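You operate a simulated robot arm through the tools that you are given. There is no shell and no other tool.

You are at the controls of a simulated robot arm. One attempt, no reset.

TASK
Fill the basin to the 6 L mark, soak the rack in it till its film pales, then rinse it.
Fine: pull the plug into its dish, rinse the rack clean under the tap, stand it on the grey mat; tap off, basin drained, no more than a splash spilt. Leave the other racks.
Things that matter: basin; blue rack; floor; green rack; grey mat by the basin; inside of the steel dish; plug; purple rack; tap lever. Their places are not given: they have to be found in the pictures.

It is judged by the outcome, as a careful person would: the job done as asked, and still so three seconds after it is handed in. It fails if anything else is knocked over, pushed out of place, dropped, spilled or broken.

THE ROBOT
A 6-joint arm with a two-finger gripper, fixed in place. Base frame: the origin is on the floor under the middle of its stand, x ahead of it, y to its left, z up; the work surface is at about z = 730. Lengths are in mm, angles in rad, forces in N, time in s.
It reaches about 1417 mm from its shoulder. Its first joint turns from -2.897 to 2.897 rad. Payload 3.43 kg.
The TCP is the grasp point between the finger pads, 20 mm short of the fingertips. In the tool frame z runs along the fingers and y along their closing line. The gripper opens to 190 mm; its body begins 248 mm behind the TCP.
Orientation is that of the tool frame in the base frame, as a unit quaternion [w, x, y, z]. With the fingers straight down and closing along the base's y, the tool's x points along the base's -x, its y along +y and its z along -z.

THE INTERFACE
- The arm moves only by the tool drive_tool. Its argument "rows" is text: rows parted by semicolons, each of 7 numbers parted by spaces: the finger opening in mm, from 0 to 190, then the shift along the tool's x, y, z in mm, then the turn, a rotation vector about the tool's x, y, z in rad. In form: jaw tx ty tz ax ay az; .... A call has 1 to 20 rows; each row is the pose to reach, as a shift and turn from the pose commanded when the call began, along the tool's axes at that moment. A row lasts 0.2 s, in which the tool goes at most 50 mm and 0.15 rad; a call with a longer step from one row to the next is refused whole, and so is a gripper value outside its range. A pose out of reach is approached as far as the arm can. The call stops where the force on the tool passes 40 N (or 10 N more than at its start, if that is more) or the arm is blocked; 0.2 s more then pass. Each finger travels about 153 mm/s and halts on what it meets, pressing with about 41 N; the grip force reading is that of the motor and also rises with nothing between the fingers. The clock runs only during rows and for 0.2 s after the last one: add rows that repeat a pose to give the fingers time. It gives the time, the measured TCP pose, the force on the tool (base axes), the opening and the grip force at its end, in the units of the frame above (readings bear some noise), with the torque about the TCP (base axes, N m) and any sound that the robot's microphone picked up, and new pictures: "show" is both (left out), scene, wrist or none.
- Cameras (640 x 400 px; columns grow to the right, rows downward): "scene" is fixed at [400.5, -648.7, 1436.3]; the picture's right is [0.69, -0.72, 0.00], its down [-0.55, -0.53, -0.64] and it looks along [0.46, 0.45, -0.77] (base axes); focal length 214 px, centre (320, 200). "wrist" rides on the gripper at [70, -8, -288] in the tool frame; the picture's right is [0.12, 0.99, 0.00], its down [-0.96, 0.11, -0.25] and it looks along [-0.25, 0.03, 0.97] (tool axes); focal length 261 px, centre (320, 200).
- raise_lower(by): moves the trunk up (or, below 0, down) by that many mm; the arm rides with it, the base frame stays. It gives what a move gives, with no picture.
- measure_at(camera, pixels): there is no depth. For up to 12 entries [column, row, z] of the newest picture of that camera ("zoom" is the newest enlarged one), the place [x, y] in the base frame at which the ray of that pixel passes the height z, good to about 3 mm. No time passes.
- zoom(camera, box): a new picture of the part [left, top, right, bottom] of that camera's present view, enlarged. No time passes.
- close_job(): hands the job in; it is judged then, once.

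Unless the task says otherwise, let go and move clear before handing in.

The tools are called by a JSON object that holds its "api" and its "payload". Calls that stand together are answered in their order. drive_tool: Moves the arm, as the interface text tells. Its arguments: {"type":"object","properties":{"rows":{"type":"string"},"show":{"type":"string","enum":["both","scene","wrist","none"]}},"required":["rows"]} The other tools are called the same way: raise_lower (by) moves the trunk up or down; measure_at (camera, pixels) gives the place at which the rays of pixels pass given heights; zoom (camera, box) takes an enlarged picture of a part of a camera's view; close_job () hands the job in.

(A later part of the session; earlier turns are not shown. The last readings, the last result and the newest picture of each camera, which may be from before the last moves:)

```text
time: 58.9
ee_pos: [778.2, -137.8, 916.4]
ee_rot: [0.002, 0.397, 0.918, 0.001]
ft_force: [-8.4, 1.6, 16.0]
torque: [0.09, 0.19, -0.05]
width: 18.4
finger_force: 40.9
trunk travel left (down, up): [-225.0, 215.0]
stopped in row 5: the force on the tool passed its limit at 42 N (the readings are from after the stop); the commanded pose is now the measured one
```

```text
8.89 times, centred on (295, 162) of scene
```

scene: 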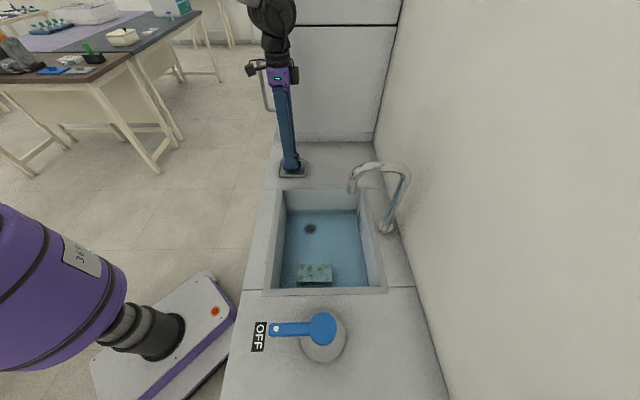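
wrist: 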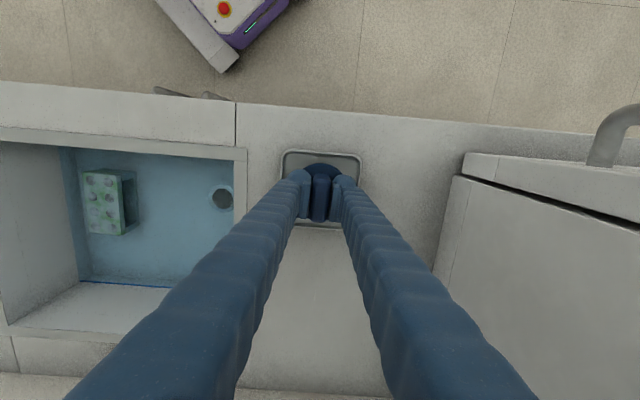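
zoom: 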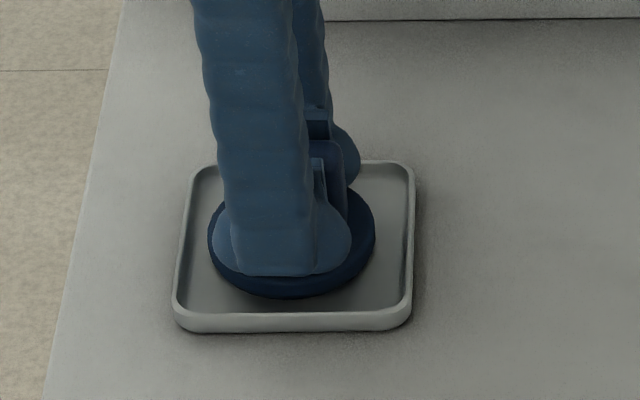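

The plug has touched the dish floor at z≈916. I'll ease 1 mm, open just enough to let go, and lift straight up.

{"api": "drive_tool", "payload": {"rows": "5 0 0 -1 0 0 0; 25 0 0 -1 0 0 0; 40 0 0 -1 0 0 0; 40 0 0 -1 0 0 0; 40 0 0 -10 0 0 0; 40 0 0 -30 0 0 0; 40 0 0 -70 0 0 0; 40 0 0 -115 0 0 0; 50 0 0 -160 0 0 0; 60 0 0 -205 0 0 0; 80 0 0 -250 0 0 0; 80 0 0 -285 0 0 0"}}

{"api": "zoom", "payload": {"camera": "scene", "box": [240, 130, 420, 300]}}

{"api": "zoom", "payload": {"camera": "wrist", "box": [160, 100, 400, 240]}}

```text
time: 61.5
ee_pos: [777.3, -138.1, 1199.5]
ee_rot: [0.002, 0.398, 0.917, 0.0]
ft_force: [0.0, 1.0, -0.8]
torque: [0.0, 0.01, 0.01]
width: 79.9
finger_force: 0.1
trunk travel left (down, up): [-225.0, 215.0]
```

scene: 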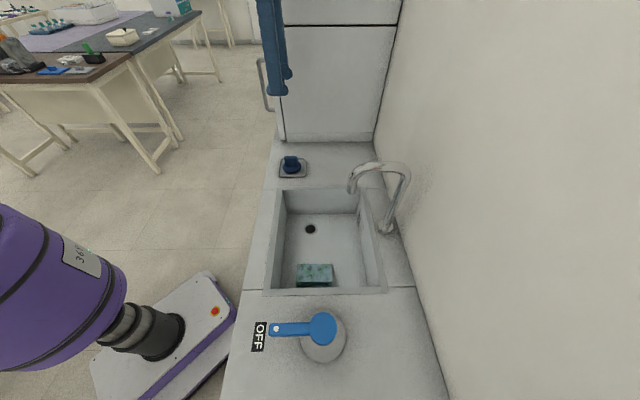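
wrist: 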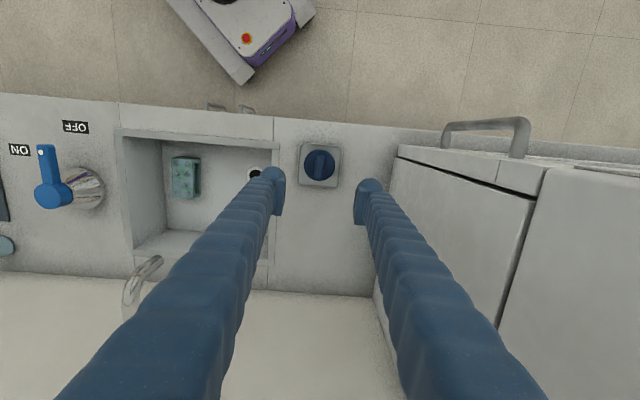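

```text
2.35 times, centred on (330, 215) of scene
```

zoom: 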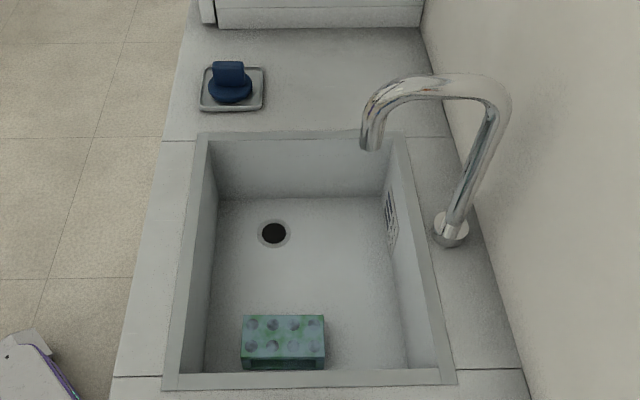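

```text
2.67 times, centred on (280, 170) of wrist
```

zoom: 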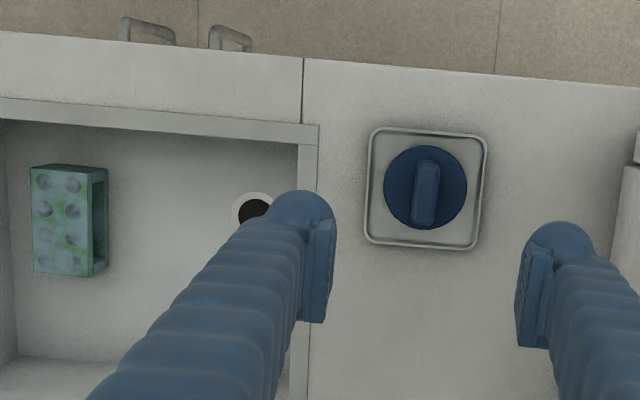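

The plug sits centred in the dish, the basin is empty, and the rack stands there with its pale film. Next I'll go back over the lever to turn the tap on before picking up the rack.

{"api": "drive_tool", "payload": {"rows": "80 -4.2 -45.7 0 0 0 0; 80 -8.3 -91.5 0 0 0 0; 80 -12.5 -137.2 0 0 0 0; 80 -16.6 -182.9 0 0 0 0; 80 -20.8 -228.7 0 0 0 0; 80 -24.9 -274.4 0 0 0 0; 80 -29 -320.1 0 0 0 0; 80 -33.2 -365.9 0 0 0 0; 80 -37.4 -411.6 0 0 0 0; 80 -41.5 -457.3 0 0 0 0; 80 -45.7 -503 0 0 0 0; 80 -49.8 -548.8 0 0 0 0; 80 -49.8 -548.8 45 0 0 0; 80 -49.8 -548.8 90 0 0 0; 80 -49.8 -548.8 130 0 0 0; 80 -49.8 -548.8 150 0 0 0"}}

{"api": "zoom", "payload": {"camera": "wrist", "box": [240, 110, 400, 260]}}

```text
time: 64.9
ee_pos: [412.3, -552.3, 1050.2]
ee_rot: [0.002, 0.398, 0.918, 0.0]
ft_force: [-0.5, -0.7, 0.3]
torque: [0.04, 0.03, -0.06]
width: 80.1
finger_force: 0.0
trunk travel left (down, up): [-225.0, 215.0]
```

scene: 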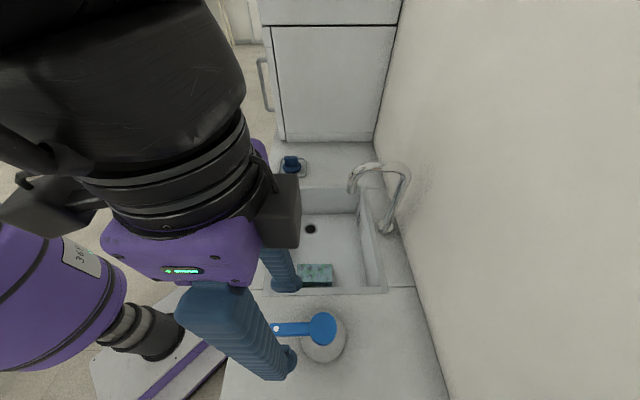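
wrist: 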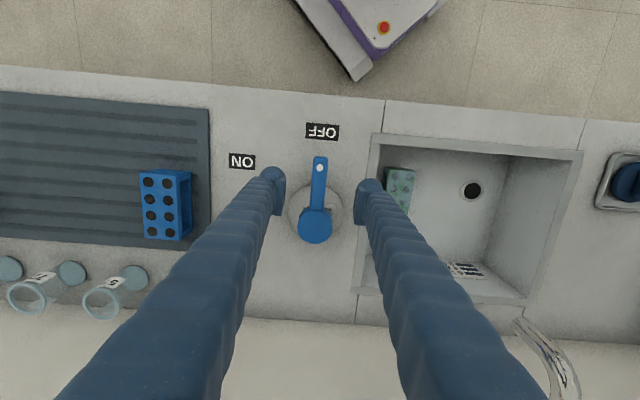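

```text
2.67 times, centred on (320, 185) of wrist
```

zoom: 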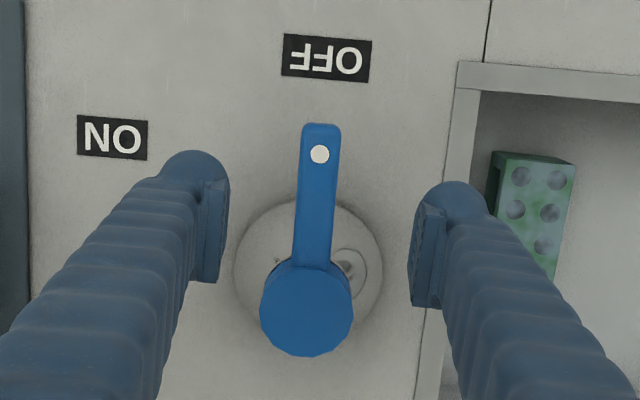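

The lever is again centred between the fingers. I'll lower, narrow the jaws and turn it about 0.85 rad toward ON.

{"api": "drive_tool", "payload": {"rows": "70 0 0 45 0 0 0; 60 0 0 85 0 0 0; 60 0 0 105 0 0 0; 40 0 0 105 0 0 0; 34 0 0 105 0 0 0; 34 -0.8 -10.4 105 0 0 -0.15; 34 -3.1 -20.5 105 0 0 -0.3; 34 -6.9 -30.1 105 0 0 -0.45; 34 -12.1 -39.1 105 0 0 -0.6; 34 -18.6 -47.2 105 0 0 -0.75; 34 -26.2 -54.3 105 0 0 -0.9; 34 -26.2 -54.3 105 0 0 -0.9"}}

{"api": "zoom", "payload": {"camera": "wrist", "box": [260, 140, 480, 400]}}

```text
time: 67.5
ee_pos: [390.5, -607.3, 942.7]
ee_rot: [0.002, -0.041, 0.999, -0.001]
ft_force: [1.5, 0.3, -0.1]
torque: [0.05, -0.03, 0.02]
width: 34.0
finger_force: 0.1
trunk travel left (down, up): [-225.0, 215.0]
```

scene: 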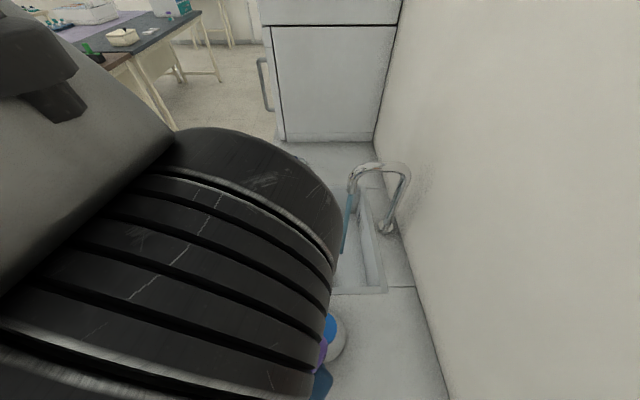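
wrist: 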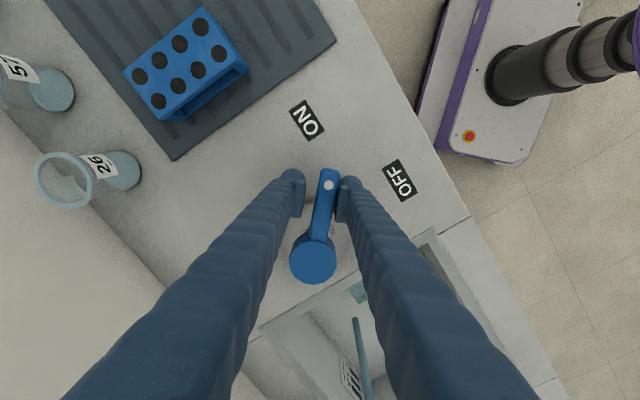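

```text
1.54 times, centred on (370, 270) of wrist
```

zoom: 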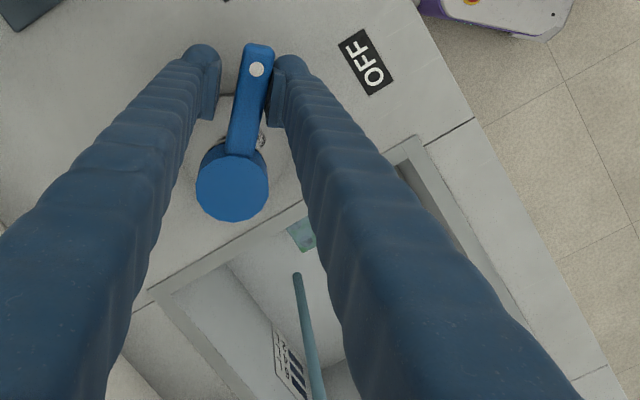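

Water is running steadily into the empty basin. I'll release the lever there, lift, and move above the rack to line up the grip.

{"api": "drive_tool", "payload": {"rows": "34 0 3.5 0 0 0 0.05; 60 0 3.5 0 0 0 0.05; 80 0 3.5 0 0 0 0.05; 80 0 3.5 -45 0 0 0.05; 80 0 3.5 -90 0 0 0.05; 80 0 3.5 -135 0 0 0.05; 80 0 3.5 -180 0 0 0.05; 80 0 3.5 -204 0 0 0.05; 80 -32.6 25 -204 0 0 0.19; 80 -65.1 47 -204 0 0 0.33; 80 -97.7 69 -204 0 0 0.47; 80 -130.3 90 -204 0 0 0.61; 80 -162.8 112 -204 0 0 0.75; 80 -195.4 133.6 -204 0 0 0.9; 80 -195.4 133.6 -204 0 0 0.9"}}

{"api": "zoom", "payload": {"camera": "wrist", "box": [240, 100, 440, 280]}}

{"api": "zoom", "payload": {"camera": "scene", "box": [240, 130, 420, 300]}}

```text
time: 70.7
ee_pos: [576.5, -459.1, 1148.6]
ee_rot: [0.001, 0.399, 0.917, 0.0]
ft_force: [0.9, 0.9, 0.2]
torque: [-0.06, 0.01, 0.01]
width: 80.3
finger_force: 0.1
trunk travel left (down, up): [-225.0, 215.0]
```

scene: 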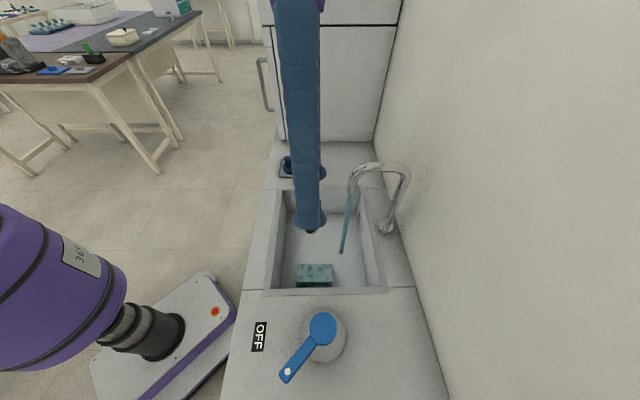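
wrist: 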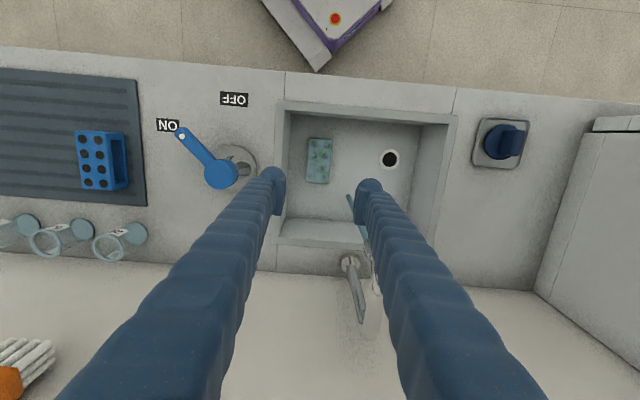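

```text
2.22 times, centred on (340, 190) of wrist
```

zoom: 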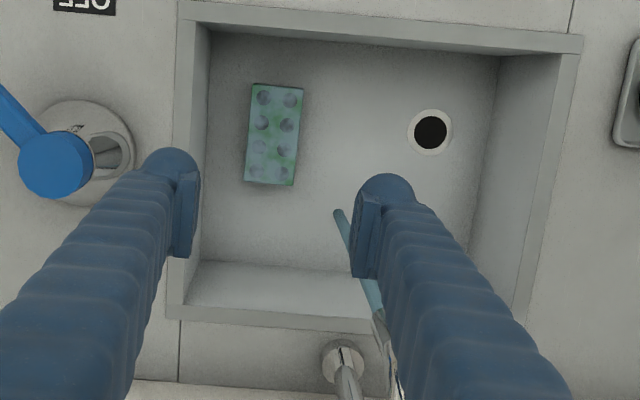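

```text
2.35 times, centred on (330, 215) of scene
```

zoom: 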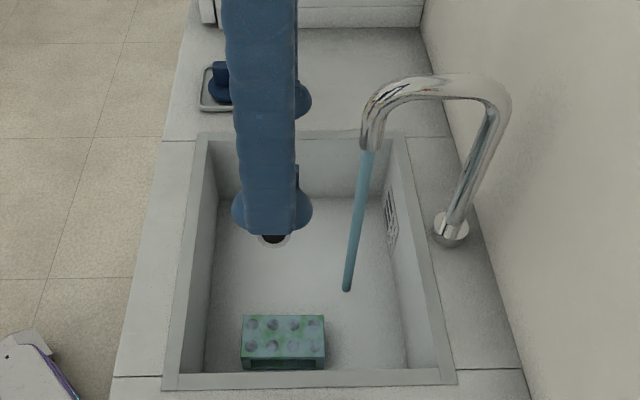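

The stream runs at about (348,195) in the wrist view, away from the rack at (319,161), and the drain copes with it. I'll measure the rack's top corners from both cameras to fix its height and centre.

{"api": "measure_at", "payload": {"camera": "wrist", "pixels": [[309.4, 137.7, 790], [332.3, 140.5, 790], [327.8, 183.7, 790], [305.8, 181.4, 790], [309.4, 137.7, 770], [332.3, 140.5, 770], [327.8, 183.7, 770], [305.8, 181.4, 770], [348, 195.4, 730], [390, 159, 730]]}}

{"api": "measure_at", "payload": {"camera": "scene", "pixels": [[297.2, 263.9, 790], [331.7, 263.9, 790], [332.1, 282.2, 790], [296, 282.2, 790], [297.2, 263.9, 770], [331.7, 263.9, 770], [332.1, 282.2, 770], [296, 282.2, 770], [341.5, 254.1, 730], [310, 229, 730]]}}

```text
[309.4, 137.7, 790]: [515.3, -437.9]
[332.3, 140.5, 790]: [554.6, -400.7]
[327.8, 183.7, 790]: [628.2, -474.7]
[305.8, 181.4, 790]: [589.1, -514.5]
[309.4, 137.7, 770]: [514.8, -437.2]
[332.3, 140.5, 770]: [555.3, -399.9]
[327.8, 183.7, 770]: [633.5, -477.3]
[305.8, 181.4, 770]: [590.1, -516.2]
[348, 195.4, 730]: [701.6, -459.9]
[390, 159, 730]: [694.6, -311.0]
```

```text
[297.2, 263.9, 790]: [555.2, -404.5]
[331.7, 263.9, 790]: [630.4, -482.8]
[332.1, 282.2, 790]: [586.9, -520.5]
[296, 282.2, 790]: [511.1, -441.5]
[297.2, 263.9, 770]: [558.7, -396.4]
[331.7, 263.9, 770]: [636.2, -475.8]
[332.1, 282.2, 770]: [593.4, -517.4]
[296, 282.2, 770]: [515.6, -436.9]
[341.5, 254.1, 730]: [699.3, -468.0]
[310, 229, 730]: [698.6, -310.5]
```

Both cameras put the rack top at z≈775, centred at (573,-458), about 108×55 mm and square to my fingers. I'll lower partway at a point 29 mm toward its front end, leaving the rest of the rack free for the stream, and check.

{"api": "drive_tool", "payload": {"rows": "84 29.8 -1.6 0 0 0 0; 84 29.8 -1.6 45 0 0 0; 84 29.8 -1.6 90 0 0 0; 84 29.8 -1.6 135 0 0 0; 84 29.8 -1.6 180 0 0 0; 84 29.8 -1.6 225 0 0 0; 84 29.8 -1.6 260 0 0 0; 84 29.8 -1.6 260 0 0 0"}}

{"api": "zoom", "payload": {"camera": "wrist", "box": [240, 100, 400, 260]}}

{"api": "zoom", "payload": {"camera": "scene", "box": [240, 130, 420, 300]}}

```text
time: 72.5
ee_pos: [555.8, -441.8, 884.2]
ee_rot: [0.001, 0.398, 0.917, 0.001]
ft_force: [-0.5, 0.3, -0.4]
torque: [0.04, -0.01, 0.01]
width: 83.9
finger_force: 0.0
trunk travel left (down, up): [-225.0, 215.0]
```

scene: 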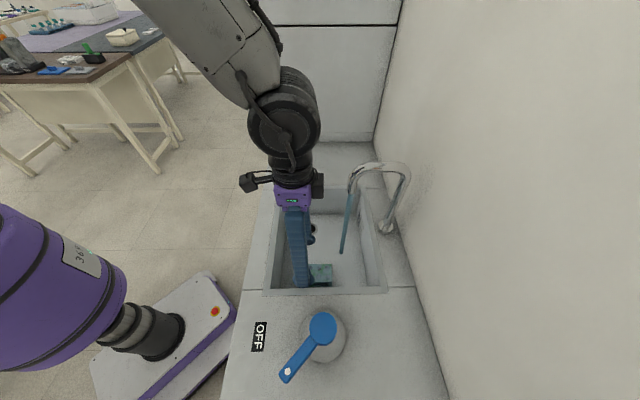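
wrist: 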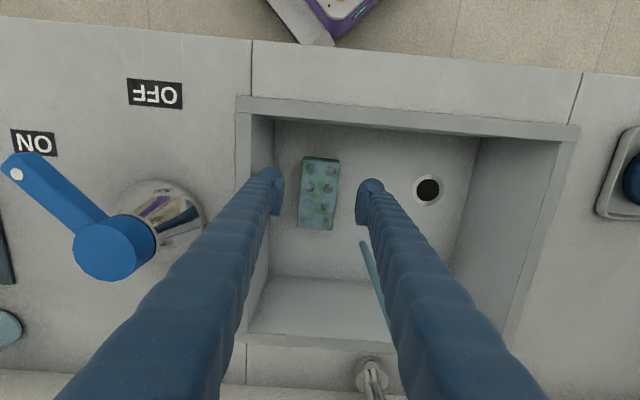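

```text
2.50 times, centred on (320, 180) of wrist
```

zoom: 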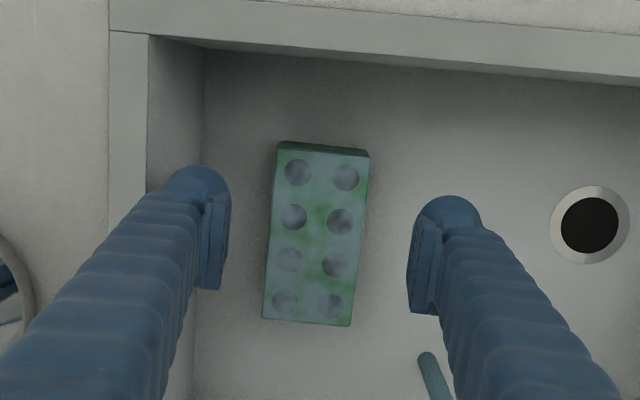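

```text
2.35 times, centred on (330, 215) of scene
```

zoom: 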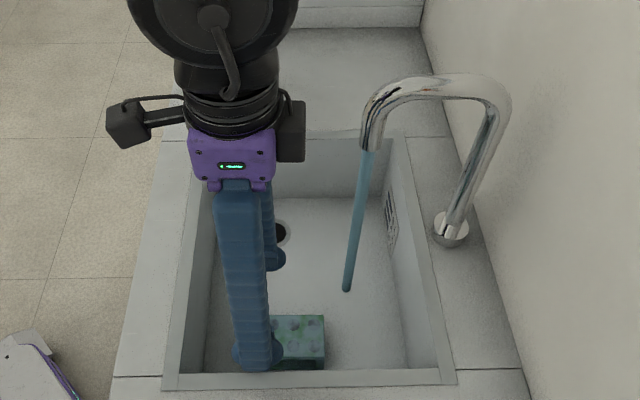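

The fingertips will land either side of the rack with it centred, but the left finger is close to the near rim at this opening. I'll narrow to 66 mm, shift 2 mm away from that wall, and lower onto the rack.

{"api": "drive_tool", "payload": {"rows": "66 0 2 0 0 0 0; 66 0 2 35 0 0 0; 66 0 2 70 0 0 0; 66 0 2 95 0 0 0; 66 0 2 110 0 0 0; 66 0 2 120 0 0 0; 66 0 2 120 0 0 0"}}

{"api": "zoom", "payload": {"camera": "wrist", "box": [240, 100, 400, 260]}}

{"api": "zoom", "payload": {"camera": "scene", "box": [240, 130, 420, 300]}}

```text
time: 74.1
ee_pos: [555.7, -437.6, 767.8]
ee_rot: [0.002, 0.398, 0.918, 0.0]
ft_force: [-0.5, 0.6, 0.2]
torque: [0.01, -0.01, 0.0]
width: 65.9
finger_force: 0.0
trunk travel left (down, up): [-225.0, 215.0]
```

scene: 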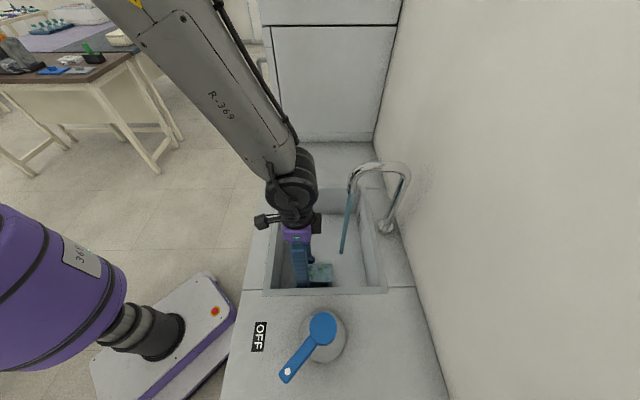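
wrist: 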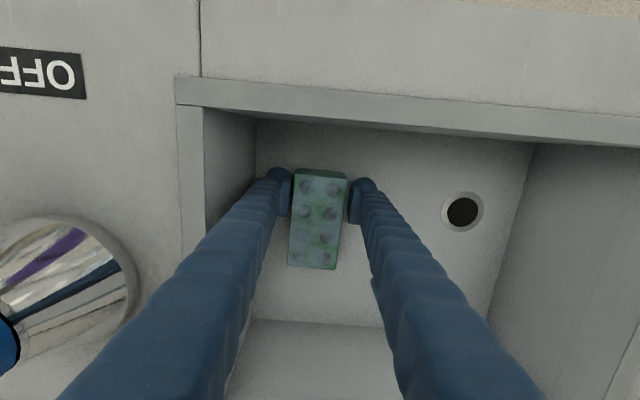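

```text
2.50 times, centred on (320, 180) of wrist
```

zoom: 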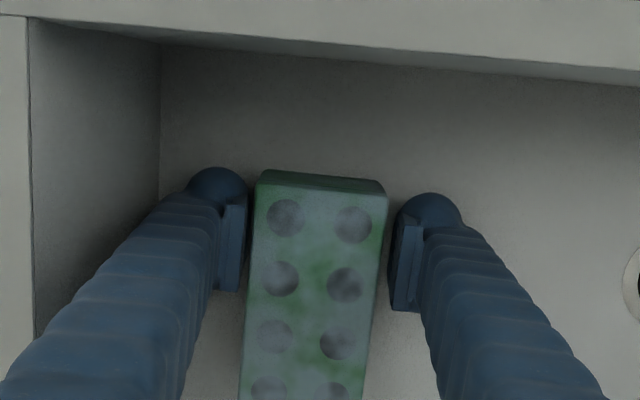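

```text
2.35 times, centred on (330, 215) of scene
```

zoom: 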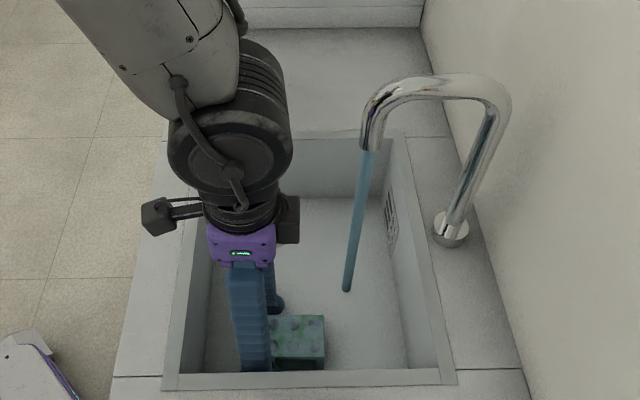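

The fingers are down either side of the rack near its front end, with no contact forces. I'll drop 4 mm more and close on it.

{"api": "drive_tool", "payload": {"rows": "66 0 0 4 0 0 0; 56 0 0 4 0 0 0; 45 0 0 4 0 0 0; 35 0 0 4 0 0 0; 35 0 0 4 0 0 0", "show": "wrist"}}

{"api": "zoom", "payload": {"camera": "wrist", "box": [240, 100, 400, 300]}}

```text
time: 75.3
ee_pos: [555.0, -437.0, 764.7]
ee_rot: [0.002, 0.398, 0.917, 0.001]
ft_force: [0.6, -0.4, 0.4]
torque: [-0.06, -0.09, -0.02]
width: 56.3
finger_force: 41.0
trunk travel left (down, up): [-225.0, 215.0]
```

wrist: 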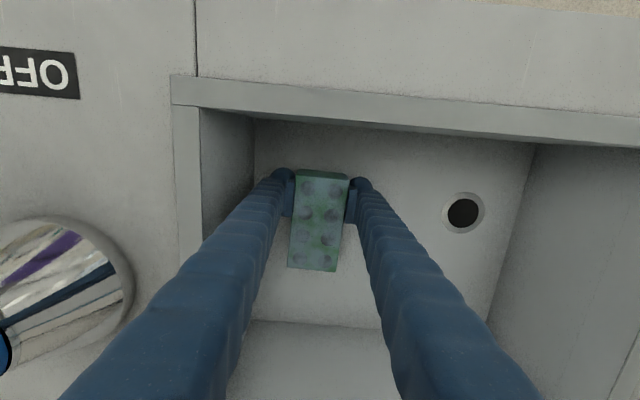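

```text
2.00 times, centred on (320, 200) of wrist
```

zoom: 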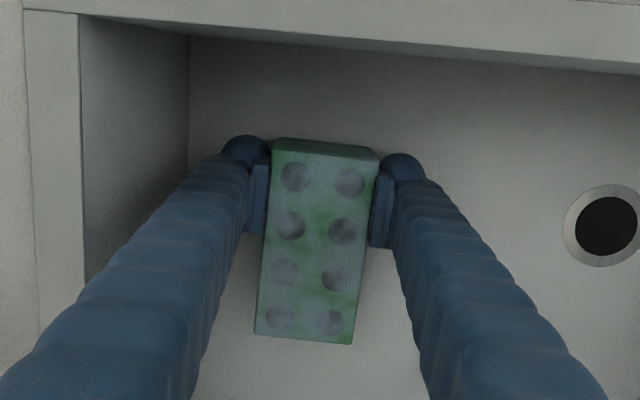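

The rack is gripped at 56.3 mm with 41 N. I'll lift it inside the basin, move it level with the stream, lean the gripper 0.3 rad away from the spout, and stop just short of the stream to check clearances.

{"api": "drive_tool", "payload": {"rows": "35 0 0 -15 0 0 0; 35 0 0 -40 0 0 0; 35 0 0 -62 0 0 0; 35 0 30 -62 0 0 0; 35 0 60 -62 0 0 0; 35 0 88 -62 0 0 0; 35 0 88 -62 0 -0.15 0; 35 0 88 -62 0 -0.3 0; 35 -15 88 -62 0 -0.3 0; 35 -15 88 -62 0 -0.3 0"}}

{"api": "zoom", "payload": {"camera": "scene", "box": [240, 130, 420, 300]}}

{"api": "zoom", "payload": {"camera": "wrist", "box": [200, 100, 440, 350]}}

```text
time: 77.5
ee_pos: [622.7, -382.3, 823.5]
ee_rot: [0.134, 0.468, 0.872, -0.047]
ft_force: [0.7, -1.3, -0.9]
torque: [0.12, 0.16, 0.01]
width: 56.2
finger_force: 41.3
out of reach, approached as far as the arm can: row 8, 9
trunk travel left (down, up): [-225.0, 215.0]
```

scene: 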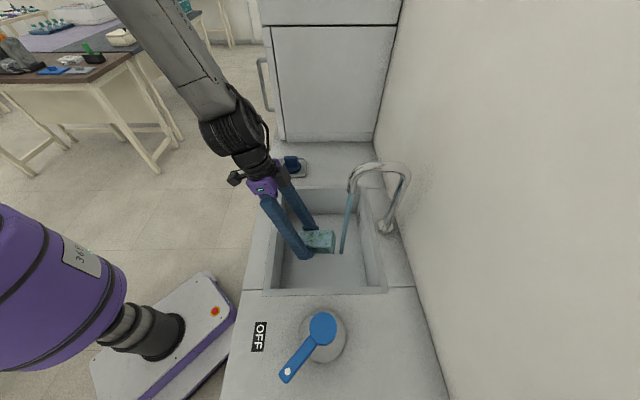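
wrist: 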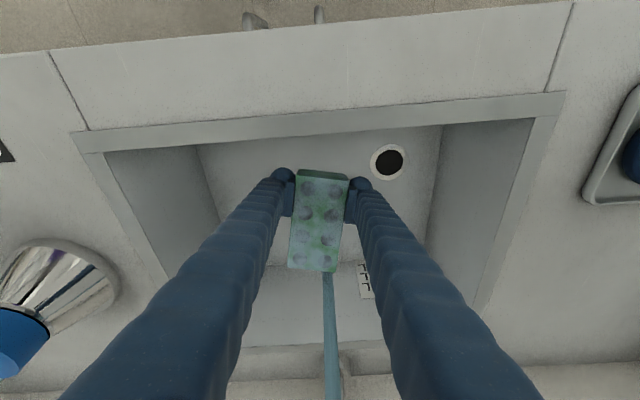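

```text
2.35 times, centred on (330, 215) of scene
```

zoom: 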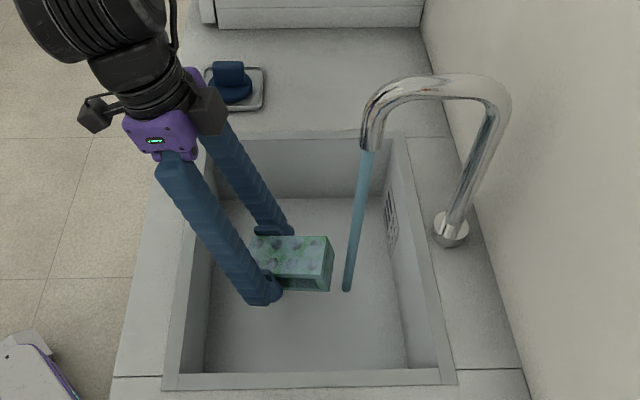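

```text
1.60 times, centred on (320, 225) of wrist
```

zoom: 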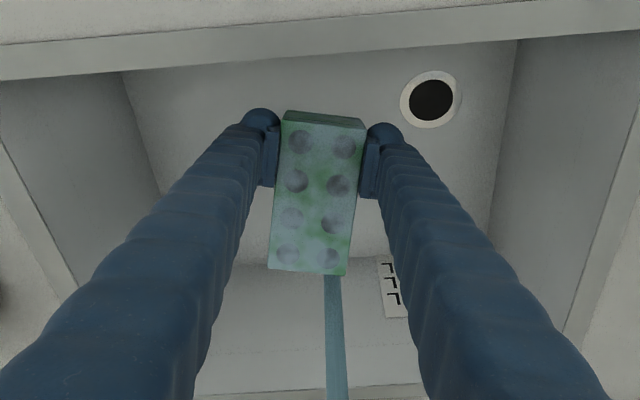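

The rack hangs tilted with its rear end just short of the stream ((347,290) in the scene zoom). The report says the full tilt is slightly out of reach: the yaw drifted to about 0.98. I'll send a hold to see which pose is now commanded.

{"api": "drive_tool", "payload": {"rows": "35 0 0 0 0 0 0", "show": "none"}}

```text
time: 77.9
ee_pos: [629.3, -387.5, 826.9]
ee_rot: [0.139, 0.394, 0.907, -0.059]
ft_force: [-0.6, -0.6, -0.7]
torque: [0.03, 0.03, -0.01]
width: 56.4
finger_force: 41.5
trunk travel left (down, up): [-225.0, 215.0]
```

The arm has now settled at the commanded tilted pose, so that was only lag. I'll slide the rack 45 mm toward the wall so the stream lands on its rear part, and watch.

{"api": "drive_tool", "payload": {"rows": "35 -14.3 0 4.4 0 0 0; 35 -28.6 0 8.9 0 0 0; 35 -43 0 13.3 0 0 0; 35 -43 0 13.3 0 0 0; 35 -43 0 13.3 0 0 0; 35 -43 0 13.3 0 0 0"}}

{"api": "zoom", "payload": {"camera": "scene", "box": [270, 170, 400, 280]}}

{"api": "zoom", "payload": {"camera": "wrist", "box": [240, 140, 400, 320]}}

```text
time: 79.3
ee_pos: [660.2, -418.0, 826.9]
ee_rot: [0.138, 0.394, 0.907, -0.059]
ft_force: [0.2, 0.2, -1.1]
torque: [0.06, 0.03, 0.02]
width: 56.0
finger_force: 40.8
trunk travel left (down, up): [-225.0, 215.0]
```

scene: 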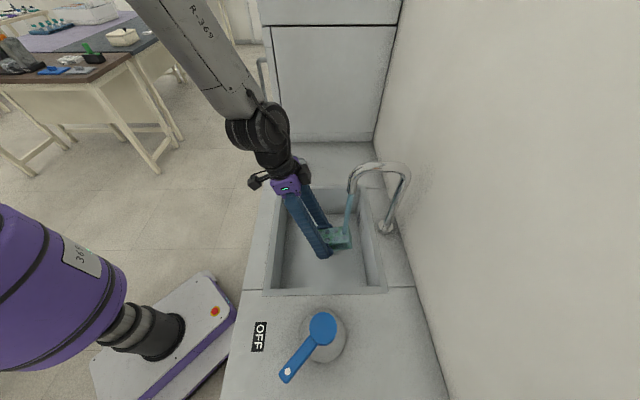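
wrist: 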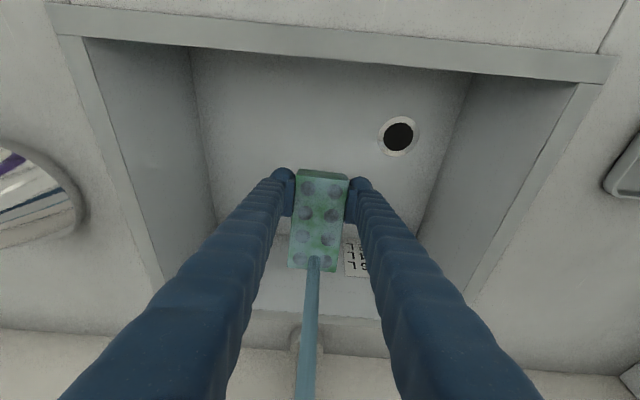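

```text
3.64 times, centred on (335, 225) of scene
```

zoom: 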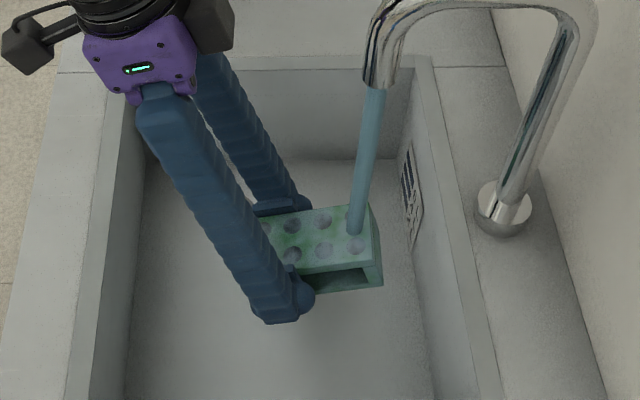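

```text
2.22 times, centred on (320, 230) of wrist
```

zoom: 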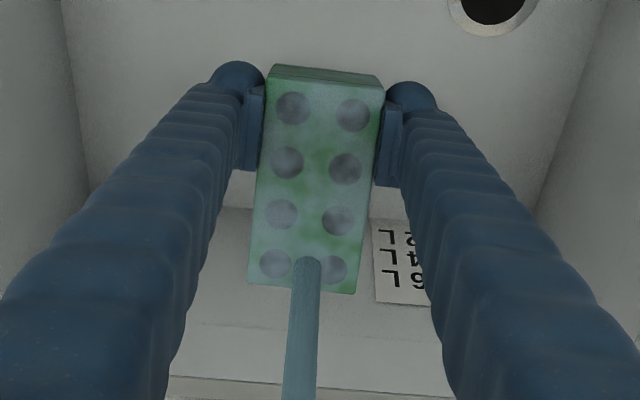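

The stream now lands on the rack's rear part, centred across its width, with good clearance to the spout. I'll advance 12 mm more and hold 2 s to see how the film responds.

{"api": "drive_tool", "payload": {"rows": "35 -11.5 0 3.5 0 0 0; 35 -11.5 0 3.5 0 0 0; 35 -11.5 0 3.5 0 0 0; 35 -11.5 0 3.5 0 0 0; 35 -11.5 0 3.5 0 0 0; 35 -11.5 0 3.5 0 0 0; 35 -11.5 0 3.5 0 0 0; 35 -11.5 0 3.5 0 0 0; 35 -11.5 0 3.5 0 0 0; 35 -11.5 0 3.5 0 0 0"}}

{"api": "zoom", "payload": {"camera": "scene", "box": [270, 170, 400, 280]}}

{"api": "zoom", "payload": {"camera": "wrist", "box": [240, 140, 400, 320]}}

```text
time: 81.5
ee_pos: [669.3, -428.0, 828.9]
ee_rot: [0.139, 0.394, 0.907, -0.059]
ft_force: [-0.5, 0.3, -1.5]
torque: [0.02, 0.03, 0.01]
width: 56.4
finger_force: 41.4
trunk travel left (down, up): [-225.0, 215.0]
```

scene: 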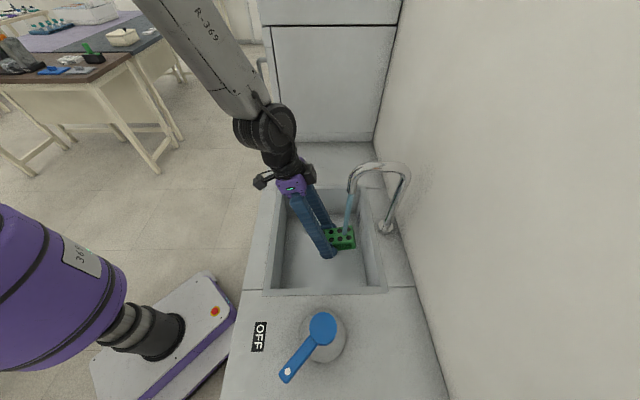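
wrist: 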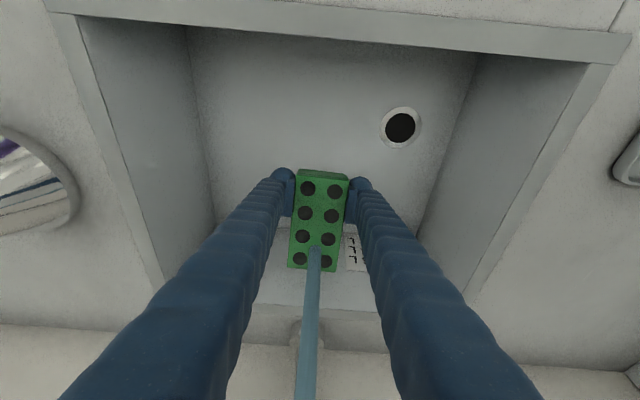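

```text
3.64 times, centred on (335, 225) of scene
```

zoom: 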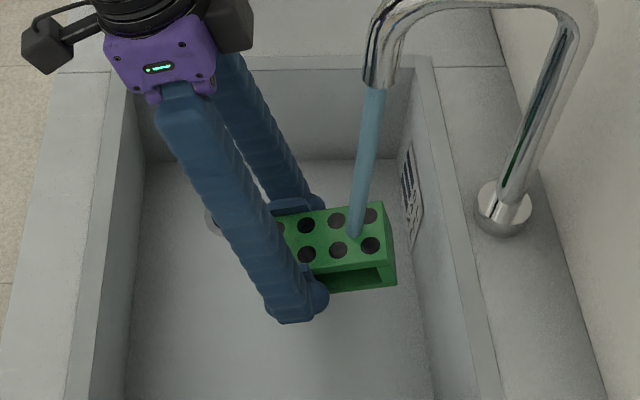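

```text
2.22 times, centred on (320, 230) of wrist
```

zoom: 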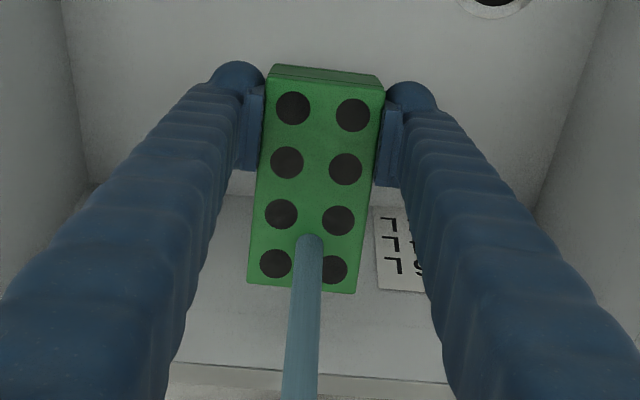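

The film is gone: the rack shows clean bright green with crisp dark holes. I'll give it another second under the stream, then pull it back out of the water, level it and let it drip in the basin.

{"api": "drive_tool", "payload": {"rows": "35 0 0 0 0 0 0; 35 4 0 -1.2 0 0 0; 35 0 0 0 0 0 0; 35 -3 0 0.9 0 0 0; 35 0 0 0 0 0 0; 35 14.3 0 -4.4 0 0 0; 35 28.6 0 -8.9 0 0 0; 35 43 0 -13.3 0 0 0; 35 57 0 -17.6 0 0 0; 35 57 0 -17.6 0 0.15 0; 35 57 0 -17.6 0 0.3 0; 35 57 0 -17.6 0 0.3 0; 35 57 0 -17.6 0 0.3 0; 35 57 0 -17.6 0 0.3 0; 35 57 0 -17.6 0 0.3 0; 35 57 0 -17.6 0 0.3 0; 35 57 0 -17.6 0 0.3 0; 35 57 0 -17.6 0 0.3 0"}}

{"api": "zoom", "payload": {"camera": "scene", "box": [260, 150, 400, 290]}}

{"api": "zoom", "payload": {"camera": "wrist", "box": [240, 120, 400, 300]}}

```text
time: 85.3
ee_pos: [625.0, -386.7, 827.3]
ee_rot: [0.134, 0.395, 0.907, -0.062]
ft_force: [0.6, 0.0, -0.5]
torque: [0.02, 0.04, 0.01]
width: 56.3
finger_force: 40.8
out of reach, approached as far as the arm can: row 10, 11, 12, 13, 14, 15, 16, 17, 18
trunk travel left (down, up): [-225.0, 215.0]
```

scene: 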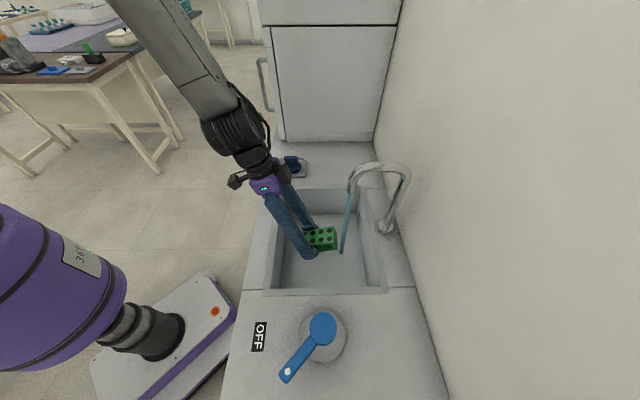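
wrist: 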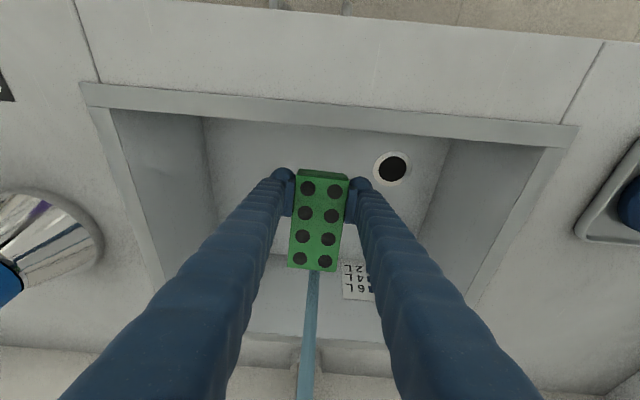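

```text
2.86 times, centred on (330, 220) of scene
```

zoom: 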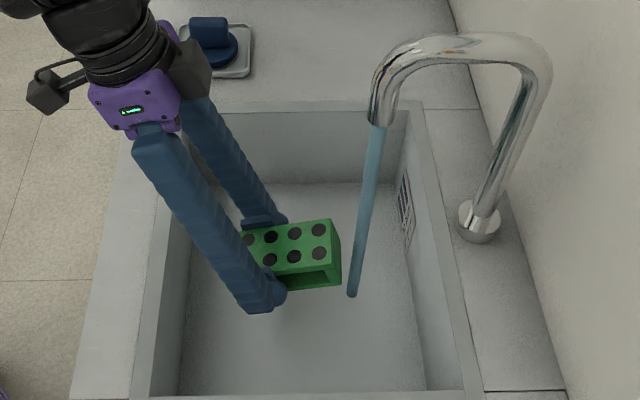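

```text
2.22 times, centred on (320, 210) of wrist
```

zoom: 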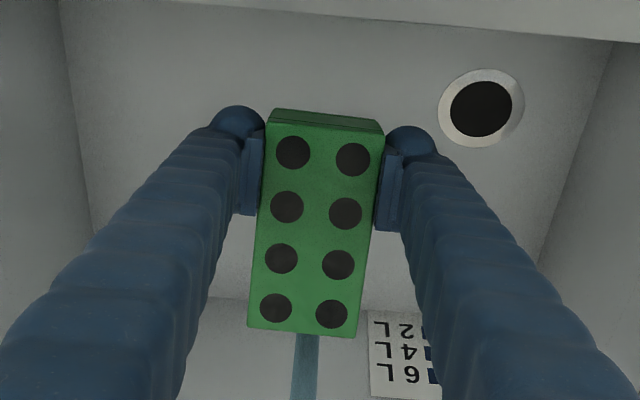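

The rack is clean and clear of the stream, but the report says levelling was out of reach and the tool is still tilted. I'll send a short hold to see whether it settles at the commanded pose, as it did before.

{"api": "drive_tool", "payload": {"rows": "35 0 0 0 0 0 0; 35 0 0 0 0 0 0"}}

```text
time: 85.9
ee_pos: [626.8, -387.6, 827.1]
ee_rot: [0.133, 0.395, 0.907, -0.061]
ft_force: [0.4, -0.3, -1.5]
torque: [0.01, -0.02, 0.0]
width: 56.4
finger_force: 41.2
trunk travel left (down, up): [-225.0, 215.0]
```

scene: 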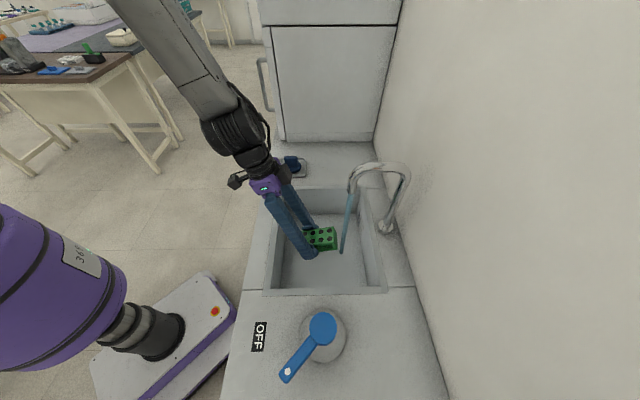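
wrist: 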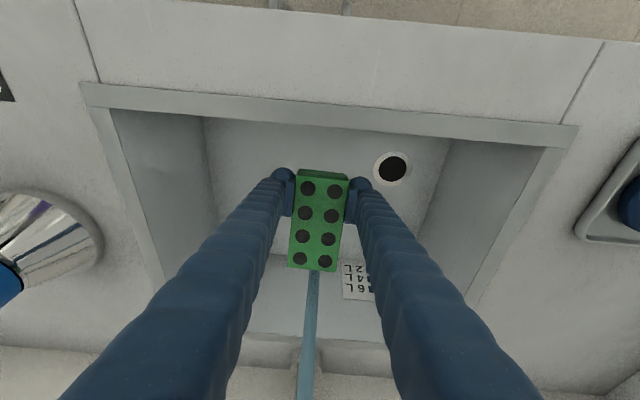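

The arm now holds this tilted pose steadily with the rack dripping over the basin. I'll lift straight up first, still tilted, and then try levelling in small steps where there's more room.

{"api": "drive_tool", "payload": {"rows": "35 -8.7 0 -28.7 0 0 0; 35 -20.2 0 -67 0 0 0; 35 -31.8 0 -105.3 0 0 0; 35 -43.4 0 -143.6 0 0 0; 35 -54.9 0 -181.8 0 0 0; 35 -54.9 0 -181.8 0 0 0"}}

```text
time: 87.3
ee_pos: [626.6, -388.7, 1017.2]
ee_rot: [0.133, 0.394, 0.908, -0.061]
ft_force: [-0.7, 0.6, -1.0]
torque: [-0.04, 0.03, 0.02]
width: 56.5
finger_force: 40.7
trunk travel left (down, up): [-225.0, 215.0]
```

scene: 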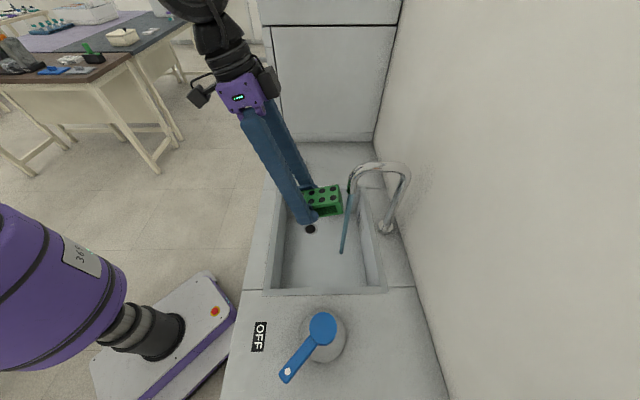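
wrist: 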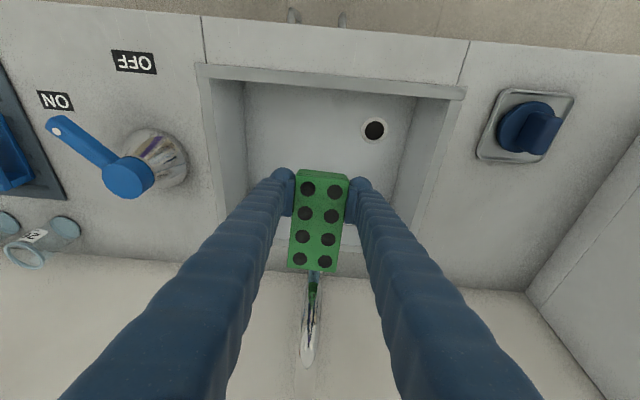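

The rack's raised rear end is now close to the spout tip. I'll draw it 55 mm back toward the robot first, still above the basin, and then level it in small steps.

{"api": "drive_tool", "payload": {"rows": "35 17.5 -0.7 -5.3 0 0 0; 35 35 -1.4 -10.6 0 0 0; 35 52.6 -2 -15.9 0 0 0; 35 52.6 -2 -15.9 0 0.07 0; 35 52.6 -2 -15.9 0 0.14 0; 35 52.6 -2 -15.9 0 0.21 0; 35 52.6 -2 -15.9 0 0.293 0; 35 52.6 -2 -15.9 0 0.293 0"}}

```text
time: 89.1
ee_pos: [587.9, -348.1, 1017.5]
ee_rot: [-0.001, 0.4, 0.916, -0.003]
ft_force: [0.3, 0.0, -2.1]
torque: [0.09, 0.0, 0.0]
width: 56.3
finger_force: 41.0
trunk travel left (down, up): [-225.0, 215.0]
```

scene: 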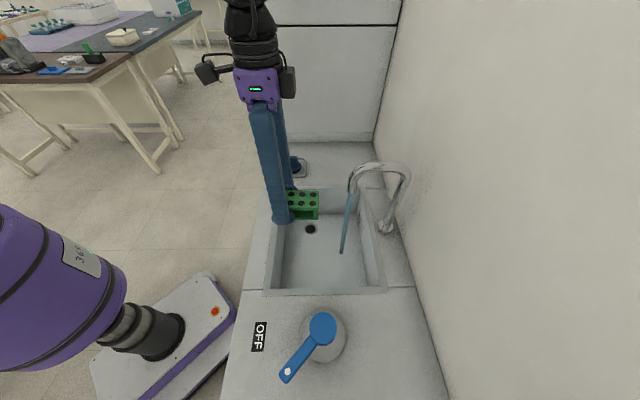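
wrist: 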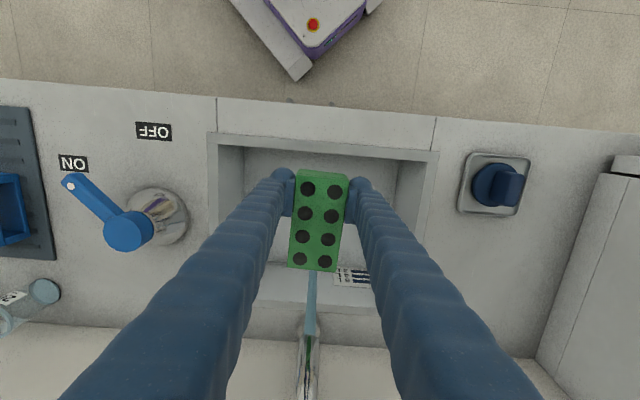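

The tool is level again and the rack is held cleanly at z≈1017, still over the basin. I'll raise it 40 mm and carry it along the counter, well above the lever and the blue rack, to the free middle of the grey mat.

{"api": "drive_tool", "payload": {"rows": "35 0 0 0 0 0 0; 35 0 0 -20 0 0 0; 35 0 0 -40 0 0 0; 35 -4.2 -43.1 -40 0 0 0; 35 -8.5 -86.3 -40 0 0 0; 35 -12.7 -129.4 -40 0 0 0; 35 -16.9 -172.5 -40 0 0 0; 35 -21.1 -215.6 -40 0 0 0; 35 -25.4 -258.8 -40 0 0 0; 35 -29.6 -301.9 -40 0 0 0; 35 -33.8 -345 -40 0 0 0; 35 -38 -388.1 -40 0 0 0; 35 -42.3 -431.3 -40 0 0 0; 35 -46.5 -474.4 -40 0 0 0; 35 -50.7 -517.5 -40 0 0 0; 35 -54.9 -560.6 -40 0 0 0; 35 -59.2 -603.8 -40 0 0 0; 35 -63.4 -646.9 -40 0 0 0; 35 -67.6 -690 -40 0 0 0; 35 -67.6 -690 -40 0 0 0"}}

{"api": "zoom", "payload": {"camera": "wrist", "box": [160, 40, 480, 300]}}

```text
time: 93.3
ee_pos: [127.0, -866.2, 1061.9]
ee_rot: [0.0, 0.399, 0.917, -0.003]
ft_force: [0.2, -0.6, -1.0]
torque: [0.13, 0.0, 0.0]
width: 56.6
finger_force: 40.8
trunk travel left (down, up): [-225.0, 215.0]
```

scene: 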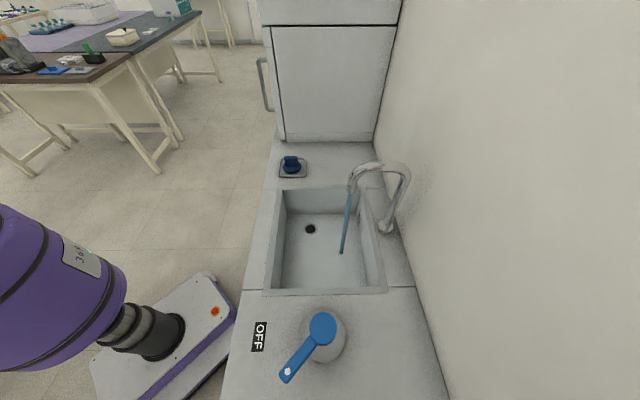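
wrist: 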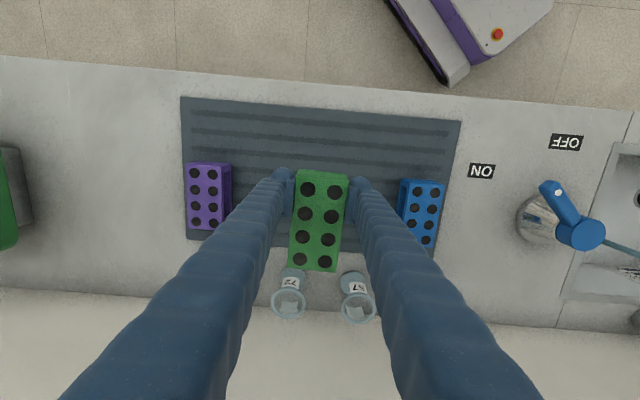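

```text
1.54 times, centred on (320, 170) of wrist
```

zoom: 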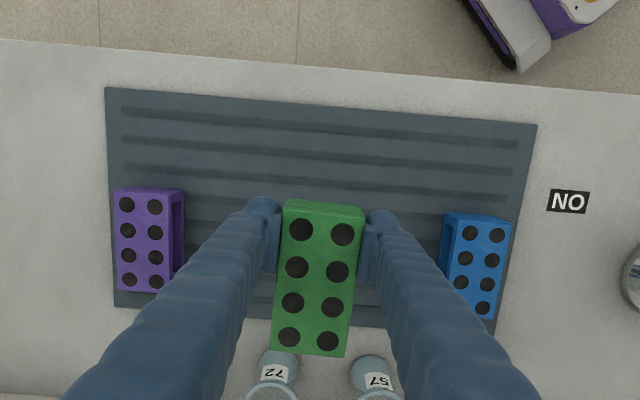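

The green rack is over the free middle of the mat, between the purple rack (207,195) and the blue one (422,210). I'll measure the mat edges and neighbours here to confirm the landing spot and clearances.

{"api": "measure_at", "payload": {"camera": "wrist", "pixels": [[181, 97, 885], [460, 121, 885], [187, 239, 885], [434, 255, 885], [230, 168, 930], [228, 228, 930], [400, 184, 930], [400, 238, 930], [290, 285, 900], [355, 290, 900]]}}

{"api": "zoom", "payload": {"camera": "wrist", "box": [250, 150, 450, 330]}}

```text
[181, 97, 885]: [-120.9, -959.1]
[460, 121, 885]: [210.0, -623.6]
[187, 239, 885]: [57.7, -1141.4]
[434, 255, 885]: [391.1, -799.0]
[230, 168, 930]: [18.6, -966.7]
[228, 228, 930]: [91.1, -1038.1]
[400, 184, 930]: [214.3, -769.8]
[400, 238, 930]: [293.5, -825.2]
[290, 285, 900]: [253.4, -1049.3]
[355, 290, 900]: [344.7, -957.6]
```

```text
2.22 times, centred on (350, 240) of wrist
```

zoom: 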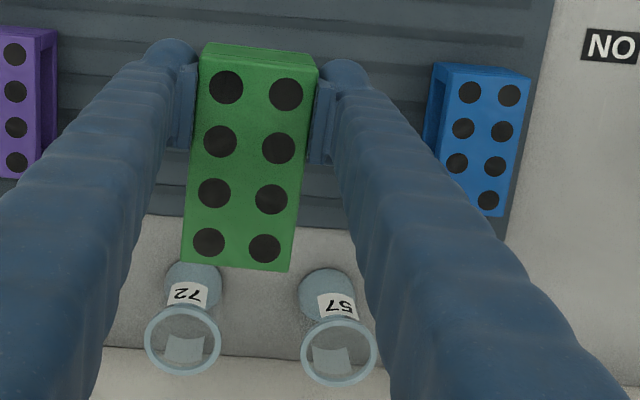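

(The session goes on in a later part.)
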